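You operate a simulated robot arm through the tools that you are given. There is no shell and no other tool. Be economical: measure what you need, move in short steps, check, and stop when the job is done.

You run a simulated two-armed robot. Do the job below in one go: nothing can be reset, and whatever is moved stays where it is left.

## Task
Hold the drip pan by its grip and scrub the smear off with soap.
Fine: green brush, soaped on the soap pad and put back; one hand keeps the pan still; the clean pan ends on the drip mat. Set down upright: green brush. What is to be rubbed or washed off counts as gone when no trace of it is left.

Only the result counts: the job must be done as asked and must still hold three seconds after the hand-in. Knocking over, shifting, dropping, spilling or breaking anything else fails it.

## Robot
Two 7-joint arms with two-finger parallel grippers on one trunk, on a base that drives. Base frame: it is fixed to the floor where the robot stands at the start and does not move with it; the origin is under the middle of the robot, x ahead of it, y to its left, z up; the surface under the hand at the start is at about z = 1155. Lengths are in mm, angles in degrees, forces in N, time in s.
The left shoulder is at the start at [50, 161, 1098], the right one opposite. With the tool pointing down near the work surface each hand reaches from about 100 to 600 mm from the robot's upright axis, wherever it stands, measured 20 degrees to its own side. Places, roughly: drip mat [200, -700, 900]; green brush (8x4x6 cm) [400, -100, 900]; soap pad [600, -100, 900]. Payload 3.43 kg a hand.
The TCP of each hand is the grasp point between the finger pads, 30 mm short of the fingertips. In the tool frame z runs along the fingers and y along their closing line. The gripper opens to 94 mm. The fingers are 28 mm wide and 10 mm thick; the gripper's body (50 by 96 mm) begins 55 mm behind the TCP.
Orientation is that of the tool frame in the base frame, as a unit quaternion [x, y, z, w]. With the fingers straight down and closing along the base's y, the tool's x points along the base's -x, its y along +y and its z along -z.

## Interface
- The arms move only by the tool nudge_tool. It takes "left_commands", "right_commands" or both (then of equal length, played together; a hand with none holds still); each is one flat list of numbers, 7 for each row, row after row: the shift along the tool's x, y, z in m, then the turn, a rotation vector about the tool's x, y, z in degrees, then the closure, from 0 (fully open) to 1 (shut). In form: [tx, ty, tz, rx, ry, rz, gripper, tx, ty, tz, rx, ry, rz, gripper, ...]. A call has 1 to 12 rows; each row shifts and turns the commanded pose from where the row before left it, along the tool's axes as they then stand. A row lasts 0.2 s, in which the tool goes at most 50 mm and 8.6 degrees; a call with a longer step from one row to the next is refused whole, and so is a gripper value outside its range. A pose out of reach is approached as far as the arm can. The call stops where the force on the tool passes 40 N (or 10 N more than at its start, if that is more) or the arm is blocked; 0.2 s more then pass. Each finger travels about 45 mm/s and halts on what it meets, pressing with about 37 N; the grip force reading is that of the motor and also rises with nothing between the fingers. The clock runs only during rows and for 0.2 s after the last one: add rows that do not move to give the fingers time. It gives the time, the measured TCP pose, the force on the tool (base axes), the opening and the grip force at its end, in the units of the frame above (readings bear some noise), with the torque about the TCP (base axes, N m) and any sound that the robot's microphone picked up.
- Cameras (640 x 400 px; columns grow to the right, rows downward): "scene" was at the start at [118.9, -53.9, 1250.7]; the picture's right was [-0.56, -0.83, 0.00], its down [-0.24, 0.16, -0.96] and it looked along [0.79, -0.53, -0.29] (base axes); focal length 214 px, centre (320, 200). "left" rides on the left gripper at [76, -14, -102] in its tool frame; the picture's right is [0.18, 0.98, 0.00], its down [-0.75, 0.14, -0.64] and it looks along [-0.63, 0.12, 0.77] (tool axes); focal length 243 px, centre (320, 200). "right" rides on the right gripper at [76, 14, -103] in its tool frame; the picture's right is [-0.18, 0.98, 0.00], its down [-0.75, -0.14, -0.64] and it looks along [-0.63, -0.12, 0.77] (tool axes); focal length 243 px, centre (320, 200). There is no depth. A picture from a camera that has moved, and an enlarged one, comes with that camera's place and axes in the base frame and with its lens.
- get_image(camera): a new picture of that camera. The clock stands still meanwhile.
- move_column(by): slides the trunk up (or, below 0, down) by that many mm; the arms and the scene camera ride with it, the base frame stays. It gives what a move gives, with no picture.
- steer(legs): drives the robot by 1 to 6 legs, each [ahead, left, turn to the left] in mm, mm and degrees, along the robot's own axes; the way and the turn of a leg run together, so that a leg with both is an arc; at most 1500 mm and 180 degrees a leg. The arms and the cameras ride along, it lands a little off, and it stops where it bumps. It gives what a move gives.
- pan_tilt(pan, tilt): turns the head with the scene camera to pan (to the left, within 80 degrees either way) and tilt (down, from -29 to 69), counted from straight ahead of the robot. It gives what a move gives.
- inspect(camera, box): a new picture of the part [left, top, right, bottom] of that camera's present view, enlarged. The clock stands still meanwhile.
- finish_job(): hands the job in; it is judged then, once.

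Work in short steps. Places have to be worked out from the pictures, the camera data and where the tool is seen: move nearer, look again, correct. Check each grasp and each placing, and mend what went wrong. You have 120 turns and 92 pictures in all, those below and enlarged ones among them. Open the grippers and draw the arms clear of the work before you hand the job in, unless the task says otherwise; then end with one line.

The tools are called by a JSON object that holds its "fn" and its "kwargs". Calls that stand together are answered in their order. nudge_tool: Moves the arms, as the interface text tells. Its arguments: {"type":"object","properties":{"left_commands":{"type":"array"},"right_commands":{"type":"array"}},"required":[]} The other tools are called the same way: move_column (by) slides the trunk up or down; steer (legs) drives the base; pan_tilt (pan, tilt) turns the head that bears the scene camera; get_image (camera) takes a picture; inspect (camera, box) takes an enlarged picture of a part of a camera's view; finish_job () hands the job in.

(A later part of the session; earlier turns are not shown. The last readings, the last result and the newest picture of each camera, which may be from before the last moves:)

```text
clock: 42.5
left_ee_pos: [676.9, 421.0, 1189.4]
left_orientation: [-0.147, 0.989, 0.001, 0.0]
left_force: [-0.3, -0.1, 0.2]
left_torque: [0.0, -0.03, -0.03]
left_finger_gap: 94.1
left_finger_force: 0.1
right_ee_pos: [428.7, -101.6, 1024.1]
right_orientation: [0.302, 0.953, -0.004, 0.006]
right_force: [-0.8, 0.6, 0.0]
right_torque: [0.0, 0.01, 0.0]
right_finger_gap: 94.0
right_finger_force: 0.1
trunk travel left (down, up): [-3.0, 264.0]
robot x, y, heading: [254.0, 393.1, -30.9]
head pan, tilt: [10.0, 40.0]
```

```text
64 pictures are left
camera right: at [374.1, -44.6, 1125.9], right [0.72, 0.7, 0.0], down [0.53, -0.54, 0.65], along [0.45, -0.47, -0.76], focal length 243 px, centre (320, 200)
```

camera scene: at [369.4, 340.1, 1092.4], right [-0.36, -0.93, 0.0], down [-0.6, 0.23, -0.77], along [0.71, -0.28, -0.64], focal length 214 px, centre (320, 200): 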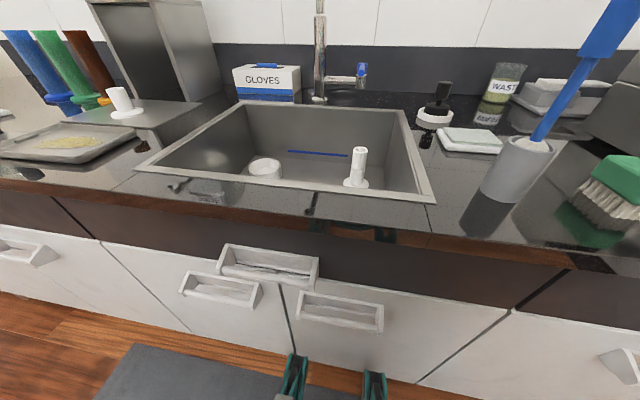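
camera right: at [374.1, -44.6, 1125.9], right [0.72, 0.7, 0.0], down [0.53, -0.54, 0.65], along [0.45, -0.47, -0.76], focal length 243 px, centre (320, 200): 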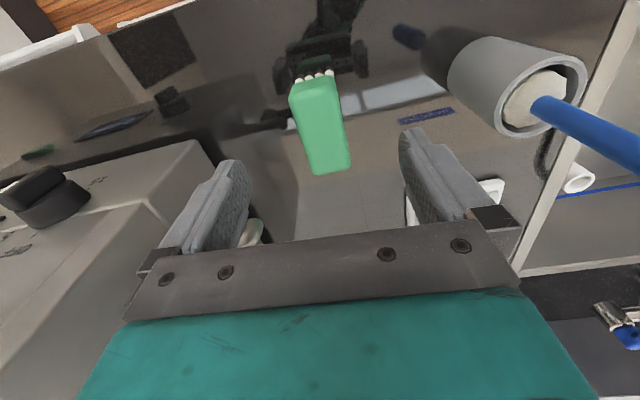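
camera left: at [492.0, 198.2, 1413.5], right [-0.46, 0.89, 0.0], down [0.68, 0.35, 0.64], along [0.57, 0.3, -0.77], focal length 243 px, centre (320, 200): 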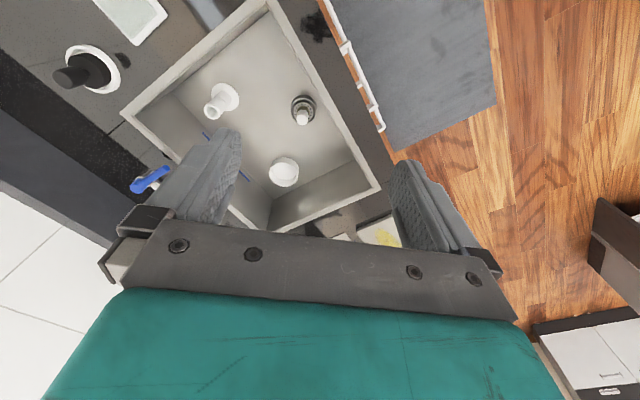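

The arm follows well now. Triangulating the two views puts the brush centre at (430,-102) with its top near z≈940, right under the hand. I'll descend to z≈930.

{"fn": "nudge_tool", "kwargs": {"right_commands": [0, 0, 0.04, 0, 0, 0, 0, 0, 0, 0.03, 0, 0, 0, 0, 0, 0, 0.012, 0, 0, 0, 0, 0, 0, 0.012, 0, 0, 0, 0]}}

{"fn": "get_image", "kwargs": {"camera": "right"}}

```text
clock: 43.5
left_ee_pos: [675.2, 421.5, 1188.2]
left_orientation: [-0.147, 0.989, 0.001, 0.0]
left_force: [-0.9, -0.3, -0.2]
left_torque: [-0.02, 0.04, -0.02]
left_finger_gap: 94.0
left_finger_force: 0.0
right_ee_pos: [428.7, -101.3, 930.3]
right_orientation: [0.302, 0.953, -0.004, 0.007]
right_force: [-0.3, -0.1, -0.3]
right_torque: [0.01, -0.01, -0.01]
right_finger_gap: 93.7
right_finger_force: 0.1
trunk travel left (down, up): [-3.0, 264.0]
robot x, y, heading: [255.6, 394.7, -31.1]
head pan, tilt: [10.0, 40.0]
```

```text
63 pictures are left
camera right: at [374.4, -46.7, 1032.0], right [0.72, 0.7, 0.0], down [0.53, -0.54, 0.65], along [0.45, -0.47, -0.76], focal length 243 px, centre (320, 200)
```

right: 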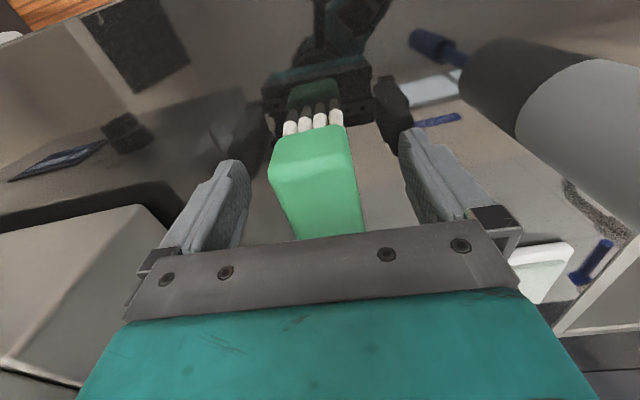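

The fingers straddle the brush. Its near face shows the green block spans about z 922–960, so I'll raise 14 mm, move 8 mm forward to centre, and close.

{"fn": "nudge_tool", "kwargs": {"right_commands": [-0.008, 0.002, -0.014, 0, 0, 0, 0, 0, 0, 0, 0, 0, 0, 0.5, 0, 0, 0, 0, 0, 0, 1, 0, 0, 0, 0, 0, 0, 1, 0, 0, 0, 0, 0, 0, 1, 0, 0, 0, 0, 0, 0, 1, 0, 0, 0, 0, 0, 0, 1]}}

{"fn": "get_image", "kwargs": {"camera": "right"}}

```text
clock: 45.1
left_ee_pos: [675.5, 422.0, 1188.8]
left_orientation: [-0.147, 0.989, 0.0, 0.0]
left_force: [-0.3, 0.7, 0.4]
left_torque: [0.0, 0.05, 0.0]
left_finger_gap: 93.8
left_finger_force: 0.1
right_ee_pos: [436.1, -106.0, 944.7]
right_orientation: [0.303, 0.953, -0.003, 0.006]
right_force: [0.1, -0.2, 1.4]
right_torque: [0.01, -0.04, 0.04]
right_finger_gap: 39.0
right_finger_force: 36.7
trunk travel left (down, up): [-3.0, 264.0]
robot x, y, heading: [253.6, 391.1, -31.0]
head pan, tilt: [10.0, 40.0]
```

```text
62 pictures are left
camera right: at [381.7, -49.3, 1046.3], right [0.72, 0.7, 0.0], down [0.53, -0.54, 0.65], along [0.45, -0.47, -0.76], focal length 243 px, centre (320, 200)
```

right: 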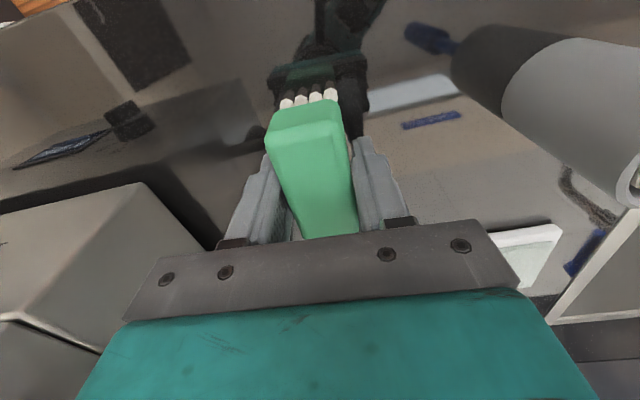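

The brush is gripped (gap 39 mm); its home pose is TCP (436,-106,945), heading -35°. The soap pad works out at about (630,-77), behind the stick, so I'll lift and go forward on the right of the stick first.

{"fn": "nudge_tool", "kwargs": {"right_commands": [0, 0, -0.04, 0, 0, 0, 1, 0, 0, -0.045, 0, 0, 0, 1, -0.037, 0.007, 0, 0, 0, 0, 1, -0.037, 0.007, 0, 0, 0, 0, 1, -0.037, 0.007, 0, 0, 0, 0, 1, -0.037, 0.007, 0, 0, 0, 0, 1]}}

{"fn": "get_image", "kwargs": {"camera": "right"}}

{"fn": "get_image", "kwargs": {"camera": "scene"}}

```text
clock: 45.9
left_ee_pos: [674.6, 423.1, 1188.4]
left_orientation: [-0.147, 0.989, 0.001, 0.0]
left_force: [0.0, 0.4, 0.0]
left_torque: [0.0, 0.04, 0.01]
left_finger_gap: 93.8
left_finger_force: 0.0
right_ee_pos: [453.1, -112.9, 1033.6]
right_orientation: [0.315, 0.949, 0.008, -0.005]
right_force: [-7.5, 6.9, 2.8]
right_torque: [-0.07, 0.02, -0.3]
right_finger_gap: 38.9
right_finger_force: 36.6
trunk travel left (down, up): [-3.0, 264.0]
robot x, y, heading: [255.7, 393.7, -31.3]
head pan, tilt: [10.0, 40.0]
stopped in row 4 (right hand): the force on the tool passed its limit at 79 N (the readings are from after the stop); the commanded pose is now the measured one
```

```text
61 pictures are left
camera right: at [401.2, -57.6, 1137.0], right [0.73, 0.68, 0.01], down [0.52, -0.57, 0.63], along [0.43, -0.46, -0.78], focal length 243 px, centre (320, 200)
```

right: 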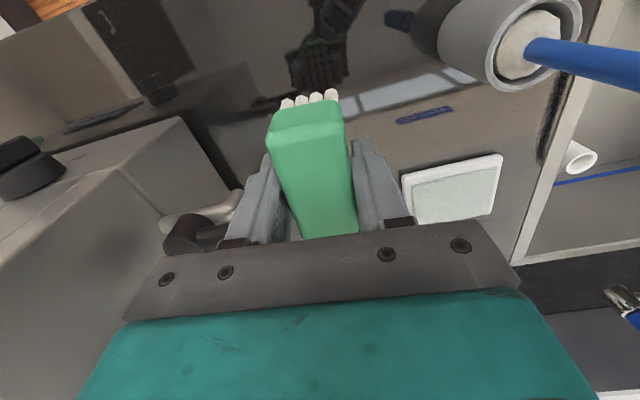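

```text
60 pictures are left
camera scene: at [368.6, 341.3, 1092.6], right [-0.36, -0.93, 0.0], down [-0.6, 0.23, -0.77], along [0.71, -0.28, -0.64], focal length 214 px, centre (320, 200)
```

scene: 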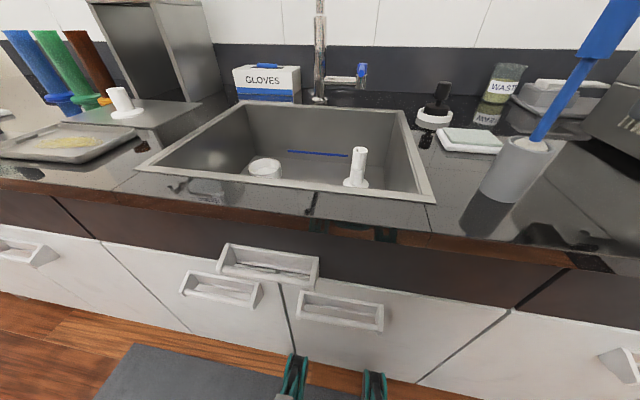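

The right finger hit the bath's tap lever. I'll back off, rise to clear it, and look at it.

{"fn": "nudge_tool", "kwargs": {"right_commands": [0.015, 0.005, 0, 0, 0, 0, 1, 0.01, 0.01, -0.01, 0, 0, 0, 1, 0, 0.01, -0.04, 0, 0, 0, 1, 0, 0, -0.03, 0, 0, 0, 1]}}

{"fn": "get_image", "kwargs": {"camera": "right"}}

```text
clock: 46.9
left_ee_pos: [675.3, 422.1, 1187.6]
left_orientation: [-0.147, 0.989, 0.001, 0.0]
left_force: [0.3, -0.3, 0.6]
left_torque: [-0.01, -0.02, -0.03]
left_finger_gap: 93.9
left_finger_force: 0.1
right_ee_pos: [449.3, -79.7, 1112.4]
right_orientation: [0.312, 0.95, 0.007, -0.003]
right_force: [-0.2, -0.4, -1.1]
right_torque: [0.01, 0.02, 0.0]
right_finger_gap: 38.9
right_finger_force: 37.1
trunk travel left (down, up): [-3.0, 264.0]
robot x, y, heading: [252.3, 394.4, -31.1]
head pan, tilt: [10.0, 40.0]
```

```text
59 pictures are left
camera right: at [398.3, -24.5, 1216.8], right [0.73, 0.68, 0.01], down [0.52, -0.57, 0.63], along [0.44, -0.46, -0.77], focal length 243 px, centre (320, 200)
```

right: 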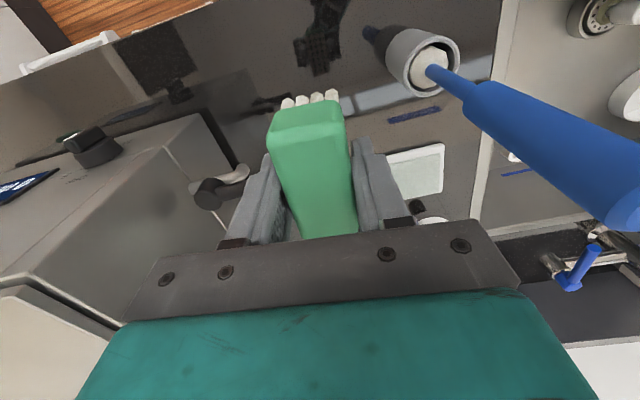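

I need to see whether the tap lever turned. I'll pan the head right a little.

{"fn": "pan_tilt", "kwargs": {"pan": -15, "tilt": 30}}

{"fn": "inspect", "kwargs": {"camera": "scene", "box": [280, 60, 600, 300]}}

```text
clock: 47.8
left_ee_pos: [675.8, 420.8, 1188.6]
left_orientation: [-0.147, 0.989, 0.001, -0.001]
left_force: [-0.8, 0.6, -0.8]
left_torque: [-0.02, -0.01, -0.02]
left_finger_gap: 93.9
left_finger_force: 0.1
right_ee_pos: [449.6, -80.1, 1112.5]
right_orientation: [0.313, 0.95, 0.008, -0.003]
right_force: [0.4, 0.7, 0.2]
right_torque: [-0.02, 0.02, 0.0]
right_finger_gap: 38.6
right_finger_force: 37.3
trunk travel left (down, up): [-3.0, 264.0]
robot x, y, heading: [256.8, 392.1, -31.2]
head pan, tilt: [-15.0, 30.0]
```

```text
1.67 times, centred on (440, 180) of scene
camera zoom: at [356.9, 310.1, 1107.9], right [-0.67, -0.74, 0.0], down [-0.37, 0.34, -0.87], along [0.64, -0.58, -0.5], focal length 358 px, centre (120, 233)
```

zoom: 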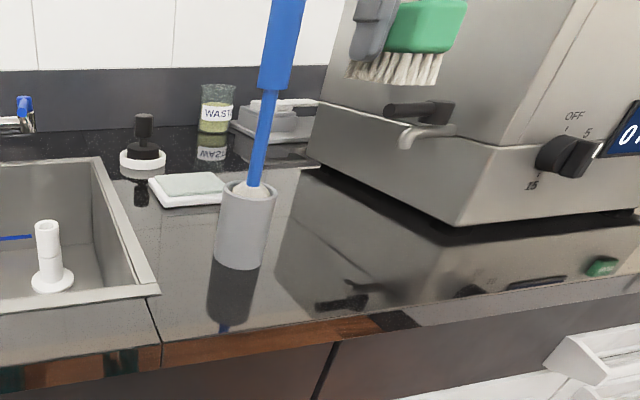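

The tap lever looks unchanged and nothing is leaking. At this height (brush bottom ≈1067) I'm above the lever, so I'll go forward between lever and stick, then left over the soap pad.

{"fn": "nudge_tool", "kwargs": {"right_commands": [-0.039, 0.004, 0, 0, 0, 0, 1, -0.039, 0.004, 0, 0, 0, 0, 1, -0.039, 0.004, 0, 0, 0, 0, 1, -0.036, 0.004, 0, 0, 0, 0, 1]}}

{"fn": "get_image", "kwargs": {"camera": "right"}}

{"fn": "get_image", "kwargs": {"camera": "scene"}}

```text
clock: 48.8
left_ee_pos: [676.7, 421.8, 1188.6]
left_orientation: [-0.147, 0.989, 0.001, -0.001]
left_force: [-0.5, 0.3, 0.7]
left_torque: [0.02, 0.02, -0.02]
left_finger_gap: 93.9
left_finger_force: 0.0
right_ee_pos: [552.4, -138.9, 1112.4]
right_orientation: [0.313, 0.95, 0.008, -0.003]
right_force: [1.1, -0.2, 0.0]
right_torque: [-0.02, 0.02, 0.01]
right_finger_gap: 38.4
right_finger_force: 37.3
right hand out of reach, approached as far as the arm can: row 4
trunk travel left (down, up): [-3.0, 264.0]
robot x, y, heading: [252.8, 394.6, -31.0]
head pan, tilt: [-15.0, 30.0]
```

```text
57 pictures are left
camera right: at [499.8, -84.0, 1215.3], right [0.73, 0.68, 0.01], down [0.52, -0.57, 0.63], along [0.44, -0.46, -0.77], focal length 243 px, centre (320, 200)
```

right: 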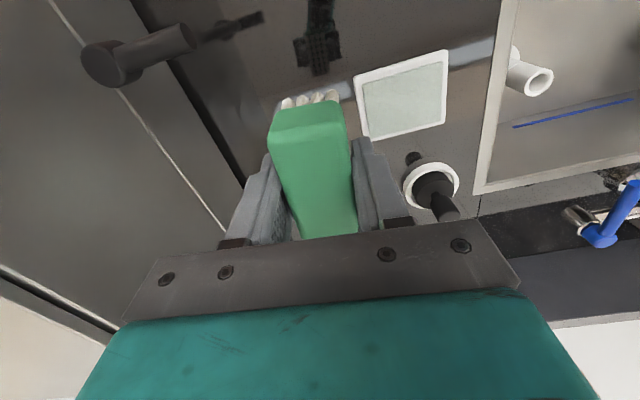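

```text
56 pictures are left
camera scene: at [352.7, 305.9, 1107.8], right [-0.72, -0.69, 0.0], down [-0.35, 0.36, -0.87], along [0.6, -0.62, -0.5], focal length 214 px, centre (320, 200)
```

scene: 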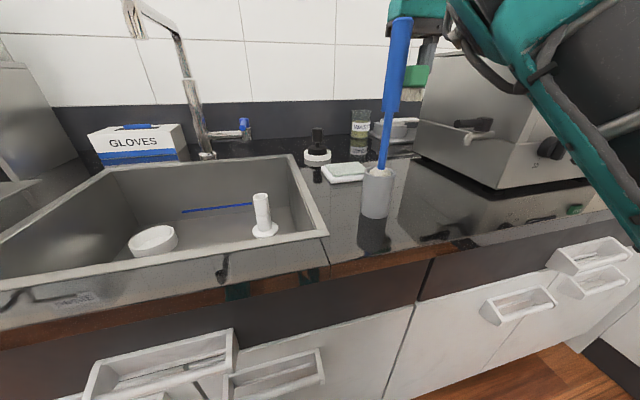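

Reach ends here, and going left with this stance would bring the forearm across the stick. A safer stance is the robot around (154,199) turned left to heading +7, so the arm comes in from the right. First I'll raise everything high above the stick and pull the hand in.

{"fn": "move_column", "kwargs": {"by": 190}}

{"fn": "nudge_tool", "kwargs": {"right_commands": [0.04, 0, 0, 0, 0, 0, 1, 0.04, 0, 0, 0, 0, 0, 1, 0.04, 0, 0, 0, 0, 0, 1, 0.03, 0, 0, 0, 0, 0, 1]}}

{"fn": "pan_tilt", "kwargs": {"pan": 10, "tilt": 40}}

```text
clock: 50.9
left_ee_pos: [675.4, 421.0, 1378.3]
left_orientation: [-0.146, 0.989, 0.001, -0.001]
left_force: [0.1, -0.8, -0.7]
left_torque: [0.0, 0.03, 0.01]
left_finger_gap: 93.9
left_finger_force: 0.2
right_ee_pos: [552.5, -139.4, 1301.4]
right_orientation: [0.312, 0.95, 0.007, -0.003]
right_force: [-0.6, -0.1, -1.5]
right_torque: [-0.01, 0.01, -0.03]
right_finger_gap: 38.6
right_finger_force: 37.5
trunk travel left (down, up): [-193.0, 74.0]
robot x, y, heading: [254.4, 393.1, -31.2]
head pan, tilt: [-15.0, 30.0]
```

```text
clock: 51.9
left_ee_pos: [675.6, 422.1, 1378.9]
left_orientation: [-0.146, 0.989, 0.001, 0.0]
left_force: [0.3, 0.0, 1.0]
left_torque: [-0.01, -0.02, 0.01]
left_finger_gap: 93.9
left_finger_force: 0.1
right_ee_pos: [429.3, -52.5, 1299.5]
right_orientation: [0.313, 0.95, 0.013, -0.007]
right_force: [0.6, 0.0, -0.5]
right_torque: [0.03, -0.04, -0.01]
right_finger_gap: 38.5
right_finger_force: 37.0
trunk travel left (down, up): [-193.0, 74.0]
robot x, y, heading: [252.4, 393.0, -31.2]
head pan, tilt: [-15.0, 30.0]
```

```text
clock: 52.8
left_ee_pos: [675.0, 420.9, 1377.7]
left_orientation: [-0.147, 0.989, 0.001, 0.0]
left_force: [-0.6, 1.1, 0.5]
left_torque: [0.01, -0.04, 0.02]
left_finger_gap: 94.0
left_finger_force: 0.0
right_ee_pos: [431.7, -48.0, 1304.3]
right_orientation: [0.312, 0.95, 0.006, -0.003]
right_force: [-0.3, 1.0, -0.2]
right_torque: [-0.01, -0.02, -0.02]
right_finger_gap: 38.8
right_finger_force: 36.6
trunk travel left (down, up): [-193.0, 74.0]
robot x, y, heading: [253.1, 394.4, -31.3]
head pan, tilt: [10.0, 40.0]
```

The arm sprang 5 mm when the head moved, confirming it had been touching the head. Now I'll turn the base left 38° and shift to about (154,199).

{"fn": "steer", "kwargs": {"legs": [[0, 0, 38], [-122, -181, 0]]}}

{"fn": "pan_tilt", "kwargs": {"pan": 30, "tilt": 45}}

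{"fn": "get_image", "kwargs": {"camera": "right"}}

```text
clock: 56.7
left_ee_pos: [467.6, 496.0, 1379.6]
left_orientation: [-0.465, 0.885, 0.001, 0.0]
left_force: [0.3, 0.1, 0.0]
left_torque: [-0.04, -0.01, -0.01]
left_finger_gap: 94.0
left_finger_force: 0.0
right_ee_pos: [570.4, -25.5, 1301.9]
right_orientation: [-0.017, 1.0, 0.006, -0.005]
right_force: [0.0, -0.3, -1.2]
right_torque: [0.0, -0.03, 0.01]
right_finger_gap: 38.6
right_finger_force: 37.3
trunk travel left (down, up): [-193.0, 74.0]
robot x, y, heading: [160.4, 214.9, 7.2]
head pan, tilt: [10.0, 40.0]
stopped in leg 2: the robot was blocked; the commanded pose is now the measured one
```

```text
clock: 57.5
left_ee_pos: [467.6, 495.8, 1377.8]
left_orientation: [-0.465, 0.885, 0.001, 0.0]
left_force: [-0.8, 0.3, -0.6]
left_torque: [-0.01, 0.0, -0.01]
left_finger_gap: 94.0
left_finger_force: 0.0
right_ee_pos: [569.4, -26.1, 1302.0]
right_orientation: [-0.017, 1.0, 0.006, -0.005]
right_force: [-0.3, 0.5, -1.4]
right_torque: [-0.01, 0.0, -0.01]
right_finger_gap: 38.6
right_finger_force: 36.7
trunk travel left (down, up): [-193.0, 74.0]
robot x, y, heading: [158.6, 211.9, 7.5]
head pan, tilt: [30.0, 45.0]
```

```text
55 pictures are left
camera right: at [494.4, -15.3, 1406.6], right [0.15, 0.99, 0.01], down [0.77, -0.12, 0.63], along [0.63, -0.09, -0.77], focal length 243 px, centre (320, 200)
```

right: 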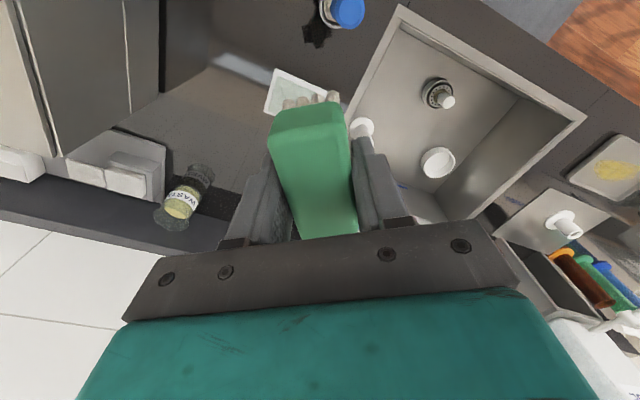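

Both stick and pad are clear below: the pad at (633,-81) is 138 mm beyond the stick. I'll move over the pad at height and then descend by the arm so the forearm stays steep.

{"fn": "nudge_tool", "kwargs": {"right_commands": [-0.032, -0.028, 0, 0, 0, 0, 1, -0.032, -0.028, 0, 0, 0, 0, 1, 0, 0, 0.04, 0, 0, 0, 1, 0, 0, 0.04, 0, 0, 0, 1, 0, 0, 0.04, 0, 0, 0, 1, 0, 0, 0.04, 0, 0, 0, 1]}}

{"fn": "get_image", "kwargs": {"camera": "right"}}

```text
clock: 59.0
left_ee_pos: [467.9, 495.1, 1378.0]
left_orientation: [-0.465, 0.885, 0.001, 0.0]
left_force: [-0.9, -0.3, 0.1]
left_torque: [-0.02, 0.0, -0.01]
left_finger_gap: 94.0
left_finger_force: 0.0
right_ee_pos: [633.2, -81.1, 1138.3]
right_orientation: [-0.012, 1.0, 0.01, -0.007]
right_force: [0.3, -0.7, -0.2]
right_torque: [0.03, 0.03, 0.0]
right_finger_gap: 38.8
right_finger_force: 37.5
trunk travel left (down, up): [-193.0, 74.0]
robot x, y, heading: [157.5, 216.1, 7.6]
head pan, tilt: [30.0, 45.0]
```

```text
54 pictures are left
camera right: at [558.0, -71.8, 1242.2], right [0.16, 0.99, 0.02], down [0.77, -0.14, 0.63], along [0.62, -0.09, -0.78], focal length 243 px, centre (320, 200)
```

right: 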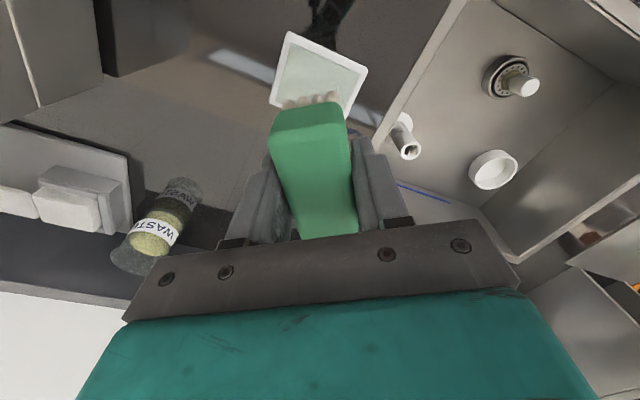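

Hand is over the pad (centre ≈(628,-78)). Before going lower I'll check the forearm against the stick with the head camera.

{"fn": "nudge_tool", "kwargs": {"right_commands": [0.005, 0.003, 0.03, 0, 0, 0, 1, 0, 0, 0.03, 0, 0, 0, 1]}}

{"fn": "pan_tilt", "kwargs": {"pan": 5, "tilt": 20}}

{"fn": "get_image", "kwargs": {"camera": "scene"}}

```text
clock: 59.5
left_ee_pos: [469.5, 496.5, 1378.8]
left_orientation: [-0.464, 0.886, 0.0, -0.001]
left_force: [0.3, 0.7, 0.1]
left_torque: [0.03, 0.01, 0.02]
left_finger_gap: 94.0
left_finger_force: 0.1
right_ee_pos: [628.5, -74.4, 1082.2]
right_orientation: [-0.015, 1.0, 0.014, -0.002]
right_force: [-0.3, -0.1, -1.0]
right_torque: [-0.01, 0.06, 0.01]
right_finger_gap: 38.4
right_finger_force: 37.0
trunk travel left (down, up): [-193.0, 74.0]
robot x, y, heading: [154.9, 210.3, 7.6]
head pan, tilt: [30.0, 45.0]
```

```text
clock: 60.4
left_ee_pos: [468.0, 496.4, 1377.2]
left_orientation: [-0.465, 0.886, 0.001, 0.0]
left_force: [0.6, -0.7, -0.1]
left_torque: [0.02, 0.0, 0.01]
left_finger_gap: 94.0
left_finger_force: 0.1
right_ee_pos: [628.3, -76.9, 1080.9]
right_orientation: [-0.012, 1.0, 0.012, -0.006]
right_force: [0.5, 0.1, -1.2]
right_torque: [0.01, -0.02, -0.01]
right_finger_gap: 38.4
right_finger_force: 37.2
trunk travel left (down, up): [-193.0, 74.0]
robot x, y, heading: [155.4, 211.7, 7.4]
head pan, tilt: [5.0, 20.0]
```

```text
53 pictures are left
camera scene: at [287.7, 235.3, 1313.7], right [0.21, -0.98, 0.0], down [-0.33, -0.07, -0.94], along [0.92, 0.2, -0.34], focal length 214 px, centre (320, 200)
```

scene: 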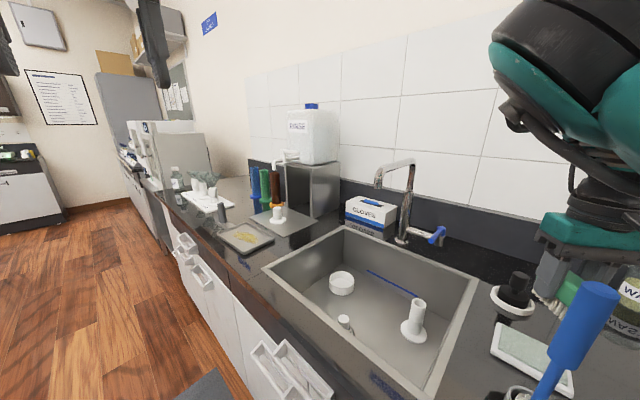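

The forearm is far above the stick. Continuing down to the pad, the last part slowly.

{"fn": "nudge_tool", "kwargs": {"right_commands": [0, 0, 0.035, 0, 0, 0, 1, 0, 0, 0.035, 0, 0, 0, 1, 0, 0, 0.025, 0, 0, 0, 1, 0, 0, 0.006, 0, 0, 0, 1, 0, 0, 0.006, 0, 0, 0, 1]}}

{"fn": "get_image", "kwargs": {"camera": "right"}}

```text
clock: 61.6
left_ee_pos: [469.2, 496.5, 1378.4]
left_orientation: [-0.465, 0.885, 0.001, -0.001]
left_force: [0.5, -0.4, 0.3]
left_torque: [0.0, 0.0, 0.03]
left_finger_gap: 93.7
left_finger_force: 0.1
right_ee_pos: [626.6, -71.1, 974.8]
right_orientation: [-0.018, 1.0, 0.006, -0.006]
right_force: [-0.6, 0.5, -0.5]
right_torque: [0.02, 0.01, 0.03]
right_finger_gap: 38.7
right_finger_force: 37.2
trunk travel left (down, up): [-193.0, 74.0]
robot x, y, heading: [157.6, 208.2, 7.5]
head pan, tilt: [5.0, 20.0]
```

```text
52 pictures are left
camera right: at [551.6, -62.1, 1078.6], right [0.15, 0.99, 0.01], down [0.77, -0.12, 0.63], along [0.63, -0.09, -0.77], focal length 243 px, centre (320, 200)
```

right: 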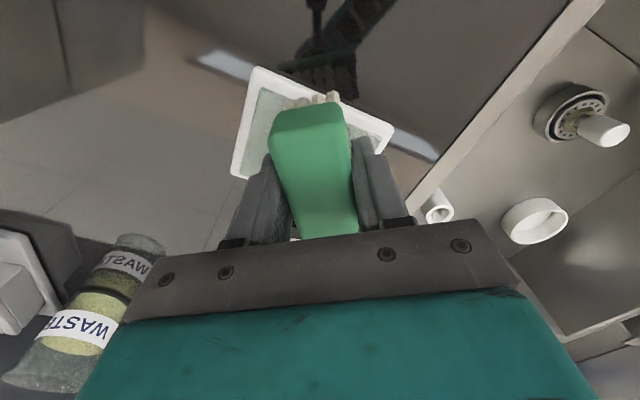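

The pad centre is now seen at about (638,-85). I'll shift over it and press down gently in 4 mm steps.

{"fn": "nudge_tool", "kwargs": {"right_commands": [-0.01, -0.013, 0, 0, 0, 0, 1, 0, 0, 0.004, 0, 0, 0, 1, 0, 0, 0.004, 0, 0, 0, 1, 0, 0, 0.004, 0, 0, 0, 1]}}

```text
clock: 62.6
left_ee_pos: [468.1, 496.2, 1378.2]
left_orientation: [-0.465, 0.885, 0.0, 0.0]
left_force: [-0.1, -0.8, -0.2]
left_torque: [0.06, -0.06, 0.01]
left_finger_gap: 93.8
left_finger_force: 0.0
right_ee_pos: [637.1, -85.1, 963.1]
right_orientation: [-0.018, 1.0, 0.005, -0.004]
right_force: [-0.9, -0.4, 3.3]
right_torque: [-0.06, -0.09, -0.06]
right_finger_gap: 38.4
right_finger_force: 37.2
trunk travel left (down, up): [-193.0, 74.0]
robot x, y, heading: [153.5, 207.6, 7.5]
head pan, tilt: [5.0, 20.0]
```

Contact at z≈963 (3 N). I'll press 2 mm more and rub with short strokes.

{"fn": "nudge_tool", "kwargs": {"right_commands": [0, 0, 0.002, 0, 0, 0, 1, 0.01, 0, 0, 0, 0, 0, 1, -0.01, 0, 0, 0, 0, 0, 1, -0.01, 0, 0, 0, 0, 0, 1, 0.01, 0, 0, 0, 0, 0, 1, 0.01, 0, 0, 0, 0, 0, 1, -0.01, 0, 0, 0, 0, 0, 1, -0.01, 0, 0, 0, 0, 0, 1, 0.01, 0, 0, 0, 0, 0, 1, 0, 0, 0, 0, 0, 0, 1]}}

{"fn": "get_image", "kwargs": {"camera": "right"}}

```text
clock: 64.8
left_ee_pos: [468.7, 497.3, 1377.8]
left_orientation: [-0.465, 0.885, 0.0, -0.001]
left_force: [-0.4, 0.5, 0.5]
left_torque: [0.03, -0.01, 0.0]
left_finger_gap: 94.0
left_finger_force: 0.1
right_ee_pos: [639.9, -84.6, 963.4]
right_orientation: [-0.018, 1.0, 0.005, -0.001]
right_force: [13.5, -1.8, 17.5]
right_torque: [-0.19, -1.06, 0.05]
right_finger_gap: 38.6
right_finger_force: 37.0
trunk travel left (down, up): [-193.0, 74.0]
robot x, y, heading: [157.2, 211.8, 7.6]
head pan, tilt: [5.0, 20.0]
```

```text
51 pictures are left
camera right: at [563.9, -74.0, 1065.1], right [0.15, 0.99, 0.01], down [0.76, -0.12, 0.64], along [0.63, -0.09, -0.77], focal length 243 px, centre (320, 200)
```

right: 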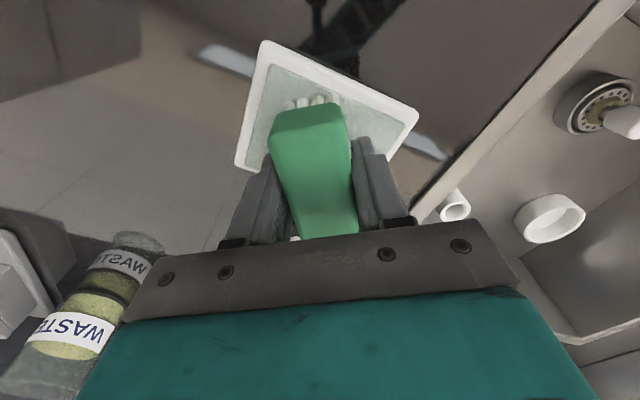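

The pad hasn't moved (corner still at (577,-103)) and the bristles rubbed at about 17 N. I'll lift straight up high.

{"fn": "nudge_tool", "kwargs": {"right_commands": [0, 0, -0.01, 0, 0, 0, 1, 0, 0, -0.04, 0, 0, 0, 1, 0, 0, -0.04, 0, 0, 0, 1, 0, 0, -0.04, 0, 0, 0, 1, 0, 0, -0.04, 0, 0, 0, 1, 0, 0, -0.04, 0, 0, 0, 1, 0, 0, -0.04, 0, 0, 0, 1, 0, 0, -0.04, 0, 0, 0, 1]}}

{"fn": "inspect", "kwargs": {"camera": "right", "box": [220, 20, 460, 170]}}

```text
clock: 66.6
left_ee_pos: [468.0, 494.8, 1378.2]
left_orientation: [-0.466, 0.885, 0.001, 0.0]
left_force: [0.4, 0.4, -0.7]
left_torque: [0.0, -0.01, 0.01]
left_finger_gap: 93.9
left_finger_force: 0.0
right_ee_pos: [638.9, -88.5, 1250.7]
right_orientation: [-0.019, 1.0, 0.006, -0.006]
right_force: [-1.0, -0.9, -1.1]
right_torque: [0.05, 0.0, -0.02]
right_finger_gap: 38.7
right_finger_force: 36.9
trunk travel left (down, up): [-193.0, 74.0]
robot x, y, heading: [156.9, 210.9, 7.5]
head pan, tilt: [5.0, 20.0]
```

```text
2.67 times, centred on (340, 95) of right
camera zoom: at [564.4, -77.8, 1354.5], right [0.15, 0.99, 0.01], down [0.77, -0.12, 0.63], along [0.63, -0.09, -0.78], focal length 647 px, centre (267, 480)
```

zoom: 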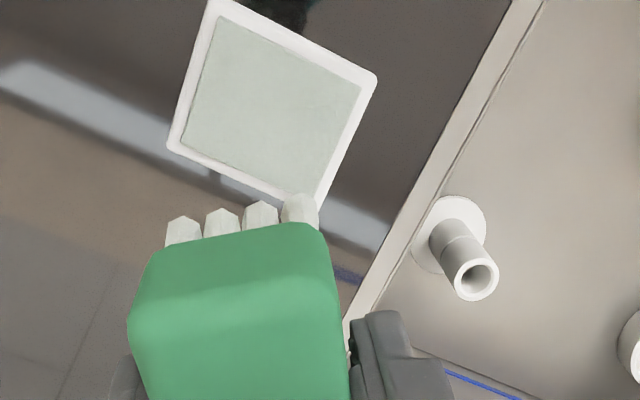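

Brush is soaped. Now I'll zoom on the pan and its grip to plan the stance there.

{"fn": "inspect", "kwargs": {"camera": "scene", "box": [170, 150, 330, 270]}}

```text
3.33 times, centred on (250, 210) of scene
camera zoom: at [287.5, 234.7, 1313.9], right [0.21, -0.98, 0.0], down [-0.33, -0.07, -0.94], along [0.92, 0.2, -0.34], focal length 715 px, centre (553, 167)
```

zoom: 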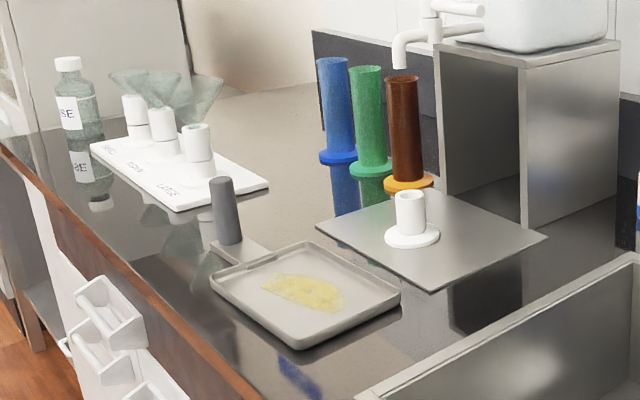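

The grip is a vertical post on a tab: post ≈(1029,833), top z≈990; pan centre ≈(928,661), about 190×125 mm. I'll pull the right hand in, back off, drive along the counter to the pan, then turn to face it.

{"fn": "nudge_tool", "kwargs": {"right_commands": [0.045, 0, 0, 0, 0, 0, 1, 0.045, 0, 0, 0, 0, 0, 1, 0.045, 0, 0, 0, 0, 0, 1, 0.04, 0, 0, 0, 0, 0, 1]}}

{"fn": "steer", "kwargs": {"legs": [[-47, 37, 0], [639, 804, 0], [0, 0, -38.5]]}}

{"fn": "pan_tilt", "kwargs": {"pan": 0, "tilt": 45}}

{"fn": "get_image", "kwargs": {"camera": "scene"}}

```text
clock: 67.6
left_ee_pos: [468.4, 496.6, 1378.2]
left_orientation: [-0.465, 0.885, 0.001, -0.001]
left_force: [0.2, -0.3, -0.8]
left_torque: [0.03, -0.02, 0.06]
left_finger_gap: 93.9
left_finger_force: 0.0
right_ee_pos: [476.8, -130.6, 1255.5]
right_orientation: [-0.018, 1.0, 0.006, -0.004]
right_force: [-0.3, 0.9, -0.5]
right_torque: [-0.03, -0.01, -0.01]
right_finger_gap: 38.6
right_finger_force: 36.5
right hand out of reach, approached as far as the arm can: row 1, 2, 3
trunk travel left (down, up): [-193.0, 74.0]
robot x, y, heading: [155.8, 212.8, 7.5]
head pan, tilt: [5.0, 20.0]
```

```text
clock: 77.5
left_ee_pos: [1055.9, 1145.4, 1377.9]
left_orientation: [-0.144, 0.99, 0.001, -0.001]
left_force: [-0.2, 0.4, -0.5]
left_torque: [-0.02, -0.02, -0.03]
left_finger_gap: 93.9
left_finger_force: 0.0
right_ee_pos: [671.0, 651.8, 1257.1]
right_orientation: [0.316, 0.949, 0.007, -0.003]
right_force: [0.2, -0.1, -0.5]
right_torque: [0.0, -0.01, 0.0]
right_finger_gap: 38.6
right_finger_force: 36.9
trunk travel left (down, up): [-193.0, 74.0]
robot x, y, heading: [631.6, 1124.3, -31.6]
head pan, tilt: [5.0, 20.0]
```

```text
clock: 78.4
left_ee_pos: [1055.3, 1146.2, 1378.4]
left_orientation: [-0.144, 0.99, 0.001, -0.001]
left_force: [0.5, -0.5, -0.7]
left_torque: [0.04, 0.02, -0.04]
left_finger_gap: 93.9
left_finger_force: 0.0
right_ee_pos: [671.5, 653.3, 1255.1]
right_orientation: [0.316, 0.949, 0.008, -0.003]
right_force: [1.0, -0.4, -1.2]
right_torque: [-0.01, -0.03, 0.03]
right_finger_gap: 38.4
right_finger_force: 37.4
trunk travel left (down, up): [-193.0, 74.0]
robot x, y, heading: [633.1, 1115.9, -31.4]
head pan, tilt: [0.0, 45.0]
```

```text
48 pictures are left
camera scene: at [739.1, 1055.3, 1275.2], right [-0.52, -0.85, 0.0], down [-0.6, 0.37, -0.71], along [0.6, -0.37, -0.71], focal length 214 px, centre (320, 200)
```

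scene: 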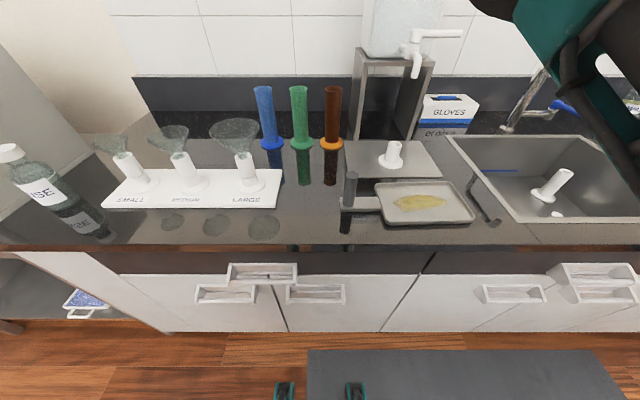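

The view is good: post base ≈(1004,817), pan centre ≈(916,656). I'll lower the trunk 100 mm, go 30 mm ahead, turn the head right, and bring the left hand to face straight ahead.

{"fn": "move_column", "kwargs": {"by": -100}}

{"fn": "steer", "kwargs": {"legs": [[30, 0, 0]]}}

{"fn": "pan_tilt", "kwargs": {"pan": -30, "tilt": 40}}

{"fn": "nudge_tool", "kwargs": {"left_commands": [0, 0, 0, 0, 0, 8, 0, 0, 0, 0, 0, 0, 8, 0, 0, 0, 0, 0, 0, 8, 0, 0, 0, 0, 0, 0, 8, 0, 0, 0, 0, 0, 0, 8, 0, 0, 0, 0, 0, 0, 8, 0]}}

```text
clock: 79.7
left_ee_pos: [1054.3, 1144.9, 1278.7]
left_orientation: [-0.144, 0.99, 0.001, -0.001]
left_force: [-0.1, -0.4, 0.9]
left_torque: [0.02, 0.0, -0.01]
left_finger_gap: 94.0
left_finger_force: 0.0
right_ee_pos: [671.0, 652.3, 1155.7]
right_orientation: [0.314, 0.949, 0.007, -0.003]
right_force: [-0.5, 0.1, -0.5]
right_torque: [0.03, 0.01, 0.02]
right_finger_gap: 38.9
right_finger_force: 36.6
trunk travel left (down, up): [-93.0, 174.0]
robot x, y, heading: [630.4, 1119.9, -31.6]
head pan, tilt: [0.0, 45.0]
```

```text
clock: 80.6
left_ee_pos: [1081.6, 1129.3, 1278.5]
left_orientation: [-0.144, 0.99, 0.002, -0.001]
left_force: [0.4, 0.8, -0.1]
left_torque: [0.04, 0.02, -0.02]
left_finger_gap: 94.2
left_finger_force: 0.1
right_ee_pos: [696.9, 636.1, 1155.0]
right_orientation: [0.315, 0.949, 0.007, -0.003]
right_force: [0.3, -0.7, -0.7]
right_torque: [0.04, -0.01, 0.02]
right_finger_gap: 38.6
right_finger_force: 36.9
trunk travel left (down, up): [-93.0, 174.0]
robot x, y, heading: [662.5, 1102.7, -31.4]
head pan, tilt: [0.0, 45.0]
```

```text
clock: 81.5
left_ee_pos: [1081.7, 1130.1, 1278.1]
left_orientation: [-0.144, 0.99, 0.0, -0.001]
left_force: [-0.3, -1.3, 0.4]
left_torque: [0.01, 0.01, -0.01]
left_finger_gap: 94.2
left_finger_force: 0.0
right_ee_pos: [696.1, 636.6, 1155.9]
right_orientation: [0.316, 0.949, 0.007, -0.003]
right_force: [0.1, 0.2, -0.4]
right_torque: [-0.02, 0.0, -0.03]
right_finger_gap: 38.5
right_finger_force: 37.4
trunk travel left (down, up): [-93.0, 174.0]
robot x, y, heading: [662.5, 1105.9, -31.4]
head pan, tilt: [-30.0, 40.0]
```

```text
clock: 82.9
left_ee_pos: [1081.6, 1130.3, 1278.2]
left_orientation: [0.272, 0.962, 0.0, -0.001]
left_force: [-0.5, 0.3, -0.3]
left_torque: [0.0, -0.01, 0.02]
left_finger_gap: 94.0
left_finger_force: 0.0
right_ee_pos: [696.5, 636.5, 1155.6]
right_orientation: [0.316, 0.949, 0.007, -0.003]
right_force: [0.2, -0.8, -0.6]
right_torque: [0.0, 0.03, -0.01]
right_finger_gap: 38.6
right_finger_force: 37.2
trunk travel left (down, up): [-93.0, 174.0]
robot x, y, heading: [659.4, 1104.3, -31.5]
head pan, tilt: [-30.0, 40.0]
```

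Left tool now faces the counter. I'll move it across to above the post at this height.

{"fn": "nudge_tool", "kwargs": {"left_commands": [-0.0121, -0.0384, 0, 0, 0, 0, 0, -0.0121, -0.0384, 0, 0, 0, 0, 0, -0.0121, -0.0384, 0, 0, 0, 0, 0, -0.0121, -0.0384, 0, 0, 0, 0, 0, -0.0121, -0.0384, 0, 0, 0, 0, 0, -0.0121, -0.0384, 0, 0, 0, 0, 0, -0.0121, -0.0384, 0, 0, 0, 0, 0, -0.0121, -0.0384, 0, 0, 0, 0, 0]}}

{"fn": "get_image", "kwargs": {"camera": "left"}}

```text
clock: 84.7
left_ee_pos: [1027.6, 916.5, 1277.0]
left_orientation: [0.271, 0.963, 0.001, 0.0]
left_force: [-0.4, 0.1, 0.1]
left_torque: [0.0, -0.01, 0.0]
left_finger_gap: 94.0
left_finger_force: 0.0
left hand out of reach, approached as far as the arm can: row 6, 7, 8
right_ee_pos: [696.8, 636.2, 1156.0]
right_orientation: [0.315, 0.949, 0.008, -0.003]
right_force: [0.2, 0.0, -1.2]
right_torque: [-0.01, 0.0, -0.02]
right_finger_gap: 38.7
right_finger_force: 36.5
trunk travel left (down, up): [-93.0, 174.0]
robot x, y, heading: [659.0, 1105.6, -31.3]
head pan, tilt: [-30.0, 40.0]
```

```text
47 pictures are left
camera left: at [955.2, 944.4, 1380.8], right [0.36, 0.93, 0.0], down [0.72, -0.27, 0.64], along [0.6, -0.23, -0.77], focal length 243 px, centre (320, 200)
```

left: 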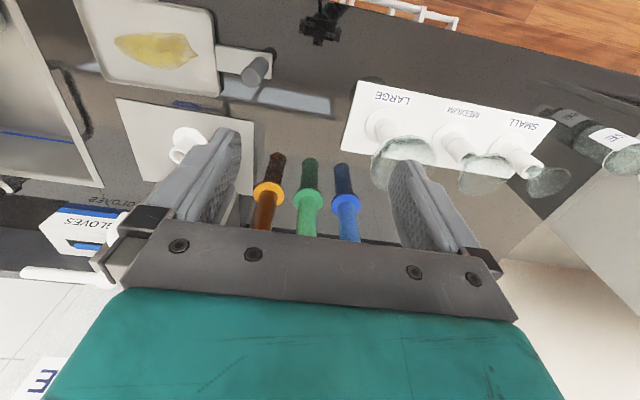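

The left hand stops about 80 mm short of the post. I'll check with the scene camera whether the arm is pressing the head.

{"fn": "get_image", "kwargs": {"camera": "scene"}}

```text
46 pictures are left
camera scene: at [736.1, 1007.5, 1182.4], right [-0.88, -0.48, 0.0], down [-0.31, 0.56, -0.77], along [0.37, -0.67, -0.64], focal length 214 px, centre (320, 200)
```

scene: 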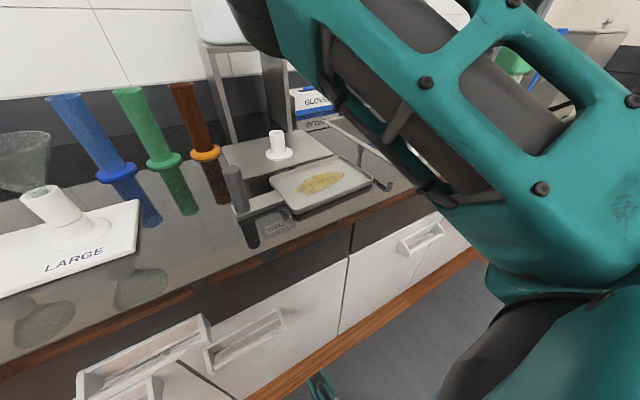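

The head is free; the limit is plain arm length because the hand is too high. Descending 120 mm should bring the left hand to the post.

{"fn": "nudge_tool", "kwargs": {"left_commands": [0, 0, 0.03, 0, 0, 0, 0, 0, 0, 0.03, 0, 0, 0, 0, 0, 0, 0.03, 0, 0, 0, 0, 0, 0, 0.03, 0, 0, 0, 0]}}

{"fn": "get_image", "kwargs": {"camera": "left"}}

```text
clock: 85.7
left_ee_pos: [1027.5, 915.0, 1156.8]
left_orientation: [0.27, 0.963, 0.0, 0.0]
left_force: [-0.4, 0.3, 0.7]
left_torque: [-0.03, 0.03, 0.04]
left_finger_gap: 94.0
left_finger_force: 0.1
right_ee_pos: [697.0, 636.4, 1156.7]
right_orientation: [0.315, 0.949, 0.007, -0.003]
right_force: [0.1, 0.8, -1.1]
right_torque: [-0.01, -0.01, 0.01]
right_finger_gap: 38.9
right_finger_force: 37.3
trunk travel left (down, up): [-93.0, 174.0]
robot x, y, heading: [662.6, 1104.9, -31.4]
head pan, tilt: [-30.0, 40.0]
```

```text
45 pictures are left
camera left: at [955.1, 944.5, 1260.2], right [0.35, 0.94, 0.0], down [0.72, -0.27, 0.64], along [0.6, -0.23, -0.77], focal length 243 px, centre (320, 200)
```

left: 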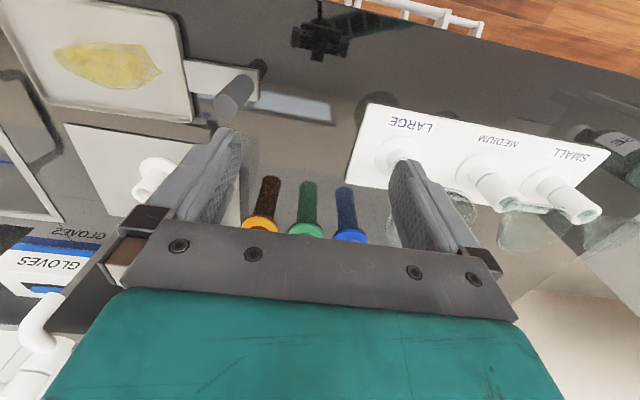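

Post refined at (998,827), top z≈1000. Moving over it at this height.

{"fn": "nudge_tool", "kwargs": {"left_commands": [-0.007, -0.03, 0, 0, 0, 0, 0, -0.007, -0.03, 0, 0, 0, 0, 0, -0.006, -0.031, 0, 0, 0, 0, 0]}}

{"fn": "get_image", "kwargs": {"camera": "left"}}

```text
clock: 86.5
left_ee_pos: [995.8, 826.7, 1157.5]
left_orientation: [0.271, 0.963, 0.001, -0.001]
left_force: [-0.5, 0.1, 0.2]
left_torque: [-0.04, 0.02, 0.01]
left_finger_gap: 93.8
left_finger_force: 0.2
right_ee_pos: [696.8, 635.6, 1154.9]
right_orientation: [0.316, 0.949, 0.008, -0.003]
right_force: [1.0, -0.1, -0.5]
right_torque: [0.0, -0.01, 0.01]
right_finger_gap: 38.6
right_finger_force: 37.1
trunk travel left (down, up): [-93.0, 174.0]
robot x, y, heading: [662.6, 1104.2, -31.4]
head pan, tilt: [-30.0, 40.0]
```

```text
44 pictures are left
camera left: at [922.9, 855.0, 1260.8], right [0.36, 0.93, 0.0], down [0.72, -0.27, 0.64], along [0.6, -0.23, -0.77], focal length 243 px, centre (320, 200)
```

left: 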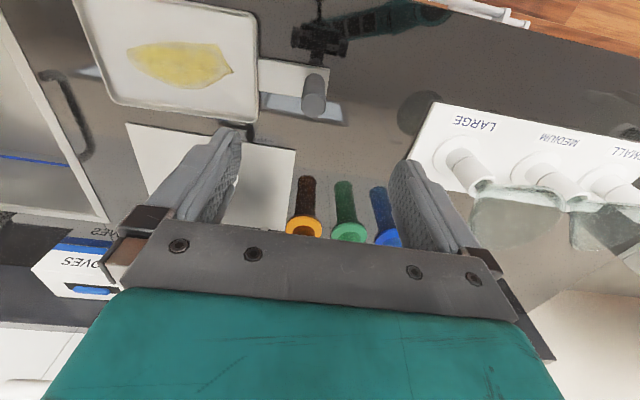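

Reachable. Correcting by a few mm and descending toward the post, pausing at z≈1035 to look.

{"fn": "nudge_tool", "kwargs": {"left_commands": [-0.007, -0.004, 0.03, 0, 0, 0, 0, 0, 0, 0.04, 0, 0, 0, 0, 0, 0, 0.04, 0, 0, 0, 0, 0, 0, 0.012, 0, 0, 0, 0]}}

{"fn": "get_image", "kwargs": {"camera": "left"}}

```text
clock: 87.5
left_ee_pos: [1000.7, 822.3, 1035.2]
left_orientation: [0.271, 0.963, 0.0, -0.001]
left_force: [0.5, 0.0, 0.2]
left_torque: [0.01, -0.03, 0.01]
left_finger_gap: 94.0
left_finger_force: 0.0
right_ee_pos: [695.2, 635.5, 1156.2]
right_orientation: [0.316, 0.949, 0.008, -0.003]
right_force: [0.0, 0.0, -0.4]
right_torque: [0.01, 0.01, -0.02]
right_finger_gap: 38.7
right_finger_force: 36.8
trunk travel left (down, up): [-93.0, 174.0]
robot x, y, heading: [661.2, 1104.3, -31.5]
head pan, tilt: [-30.0, 40.0]
```

```text
43 pictures are left
camera left: at [927.6, 850.7, 1138.7], right [0.35, 0.93, 0.0], down [0.72, -0.27, 0.64], along [0.6, -0.23, -0.77], focal length 243 px, centre (320, 200)
```

left: 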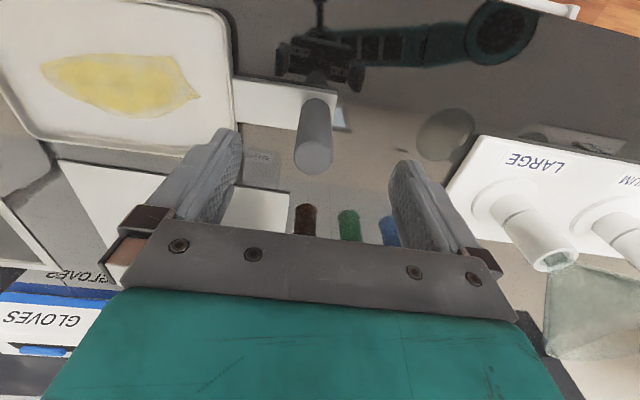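

The post is right between the fingers. Descend 70 mm to z≈965 and close.

{"fn": "nudge_tool", "kwargs": {"left_commands": [0, -0.003, 0.03, 0, 0, 0, 0, 0, 0, 0.025, 0, 0, 0, 0, 0, 0, 0.015, 0, 0, 0, 0, 0, 0, 0, 0, 0, 0, 0.5, 0, 0, 0, 0, 0, 0, 1, 0, 0, 0, 0, 0, 0, 1, 0, 0, 0, 0, 0, 0, 1, 0, 0, 0, 0, 0, 0, 1, 0, 0, 0, 0, 0, 0, 1]}}

{"fn": "get_image", "kwargs": {"camera": "left"}}

```text
clock: 89.5
left_ee_pos: [998.5, 819.2, 966.3]
left_orientation: [0.271, 0.962, 0.001, -0.001]
left_force: [-1.2, -0.2, 0.0]
left_torque: [-0.05, 0.04, -0.05]
left_finger_gap: 29.3
left_finger_force: 36.8
right_ee_pos: [696.6, 636.1, 1155.1]
right_orientation: [0.316, 0.949, 0.007, -0.003]
right_force: [-0.3, 0.7, -0.8]
right_torque: [0.01, 0.03, 0.01]
right_finger_gap: 38.5
right_finger_force: 36.5
trunk travel left (down, up): [-93.0, 174.0]
robot x, y, heading: [659.0, 1106.7, -31.3]
head pan, tilt: [-30.0, 40.0]
```

```text
42 pictures are left
camera left: at [926.1, 847.5, 1068.8], right [0.36, 0.93, 0.0], down [0.72, -0.27, 0.64], along [0.6, -0.23, -0.77], focal length 243 px, centre (320, 200)
```

left: 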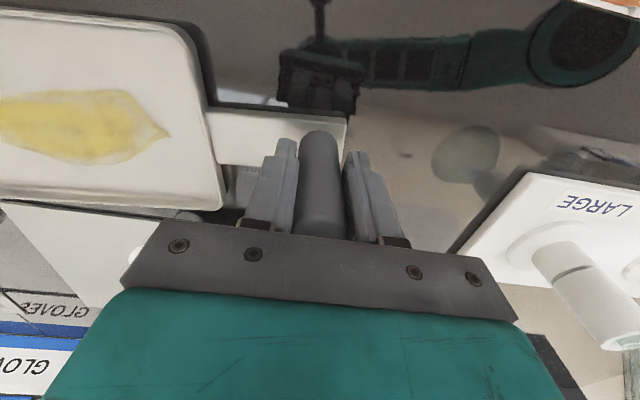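

The post is held (gap 29 mm). The smear shows in the middle of the pan. I'll bring the right hand with the brush toward the pan at height, in two stages, with the head turned closer to centre.

{"fn": "pan_tilt", "kwargs": {"pan": -8, "tilt": 40}}

{"fn": "nudge_tool", "kwargs": {"right_commands": [-0.036, 0.033, 0, 0, 0, 0, 1, -0.036, 0.033, 0, 0, 0, 0, 1, -0.036, 0.033, 0, 0, 0, 0, 1]}}

{"fn": "get_image", "kwargs": {"camera": "scene"}}

```text
clock: 90.4
left_ee_pos: [998.9, 818.9, 965.0]
left_orientation: [0.271, 0.963, 0.001, 0.0]
left_force: [-1.1, -0.1, 0.1]
left_torque: [-0.09, 0.0, -0.07]
left_finger_gap: 29.6
left_finger_force: 37.3
right_ee_pos: [696.3, 635.7, 1155.6]
right_orientation: [0.315, 0.949, 0.007, -0.002]
right_force: [0.1, 0.7, -1.1]
right_torque: [0.0, -0.03, 0.0]
right_finger_gap: 38.9
right_finger_force: 37.6
trunk travel left (down, up): [-93.0, 174.0]
robot x, y, heading: [658.4, 1104.6, -31.3]
head pan, tilt: [-8.0, 40.0]
```

```text
clock: 91.2
left_ee_pos: [998.9, 818.7, 965.0]
left_orientation: [0.27, 0.963, 0.001, -0.001]
left_force: [-0.1, -0.3, 0.4]
left_torque: [-0.09, 0.11, -0.05]
left_finger_gap: 28.8
left_finger_force: 37.1
right_ee_pos: [789.7, 592.5, 1152.6]
right_orientation: [0.315, 0.949, 0.006, -0.003]
right_force: [-0.5, -0.5, -1.4]
right_torque: [0.0, 0.0, -0.03]
right_finger_gap: 38.6
right_finger_force: 37.2
right hand out of reach, approached as far as the arm can: row 1, 2, 3
trunk travel left (down, up): [-93.0, 174.0]
robot x, y, heading: [659.9, 1101.5, -31.7]
head pan, tilt: [-8.0, 40.0]
```

```text
41 pictures are left
camera scene: at [761.2, 1028.0, 1182.4], right [-0.64, -0.77, 0.0], down [-0.5, 0.41, -0.77], along [0.59, -0.49, -0.64], focal length 214 px, centre (320, 200)
```

scene: 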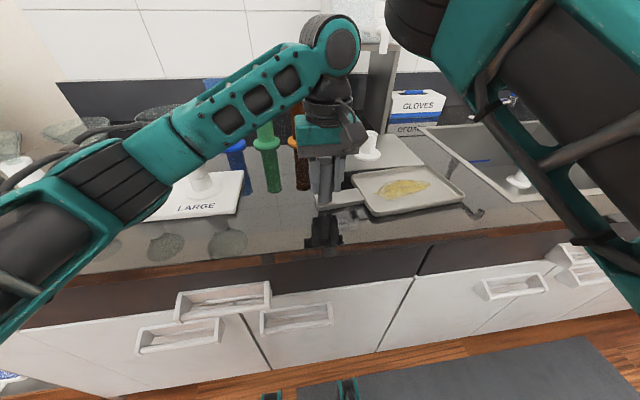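

The head isn't touched; comparing all the stuck points, the real limit is that the hand gets too close to its shoulder (under about 400 mm). So I'll first push the right hand forward, then move inward over the pan.

{"fn": "nudge_tool", "kwargs": {"right_commands": [-0.035, 0, 0, 0, 0, -5, 1, -0.035, 0, 0, 0, 0, 0, 1, -0.035, 0, 0, 0, 0, 0, 1, 0, 0.035, 0, 0, 0, 0, 1, 0, 0.035, 0, 0, 0, 0, 1]}}

```text
clock: 92.4
left_ee_pos: [998.7, 819.3, 966.6]
left_orientation: [0.271, 0.963, 0.0, -0.001]
left_force: [-0.9, 0.4, 0.5]
left_torque: [-0.29, 0.0, -0.02]
left_finger_gap: 28.7
left_finger_force: 37.0
right_ee_pos: [908.4, 589.9, 1152.4]
right_orientation: [0.274, 0.962, 0.008, -0.002]
right_force: [-0.8, 0.1, -1.4]
right_torque: [0.01, 0.0, -0.02]
right_finger_gap: 38.8
right_finger_force: 37.6
right hand out of reach, approached as far as the arm can: row 5
trunk travel left (down, up): [-93.0, 174.0]
robot x, y, heading: [656.1, 1101.5, -31.3]
head pan, tilt: [-8.0, 40.0]
```

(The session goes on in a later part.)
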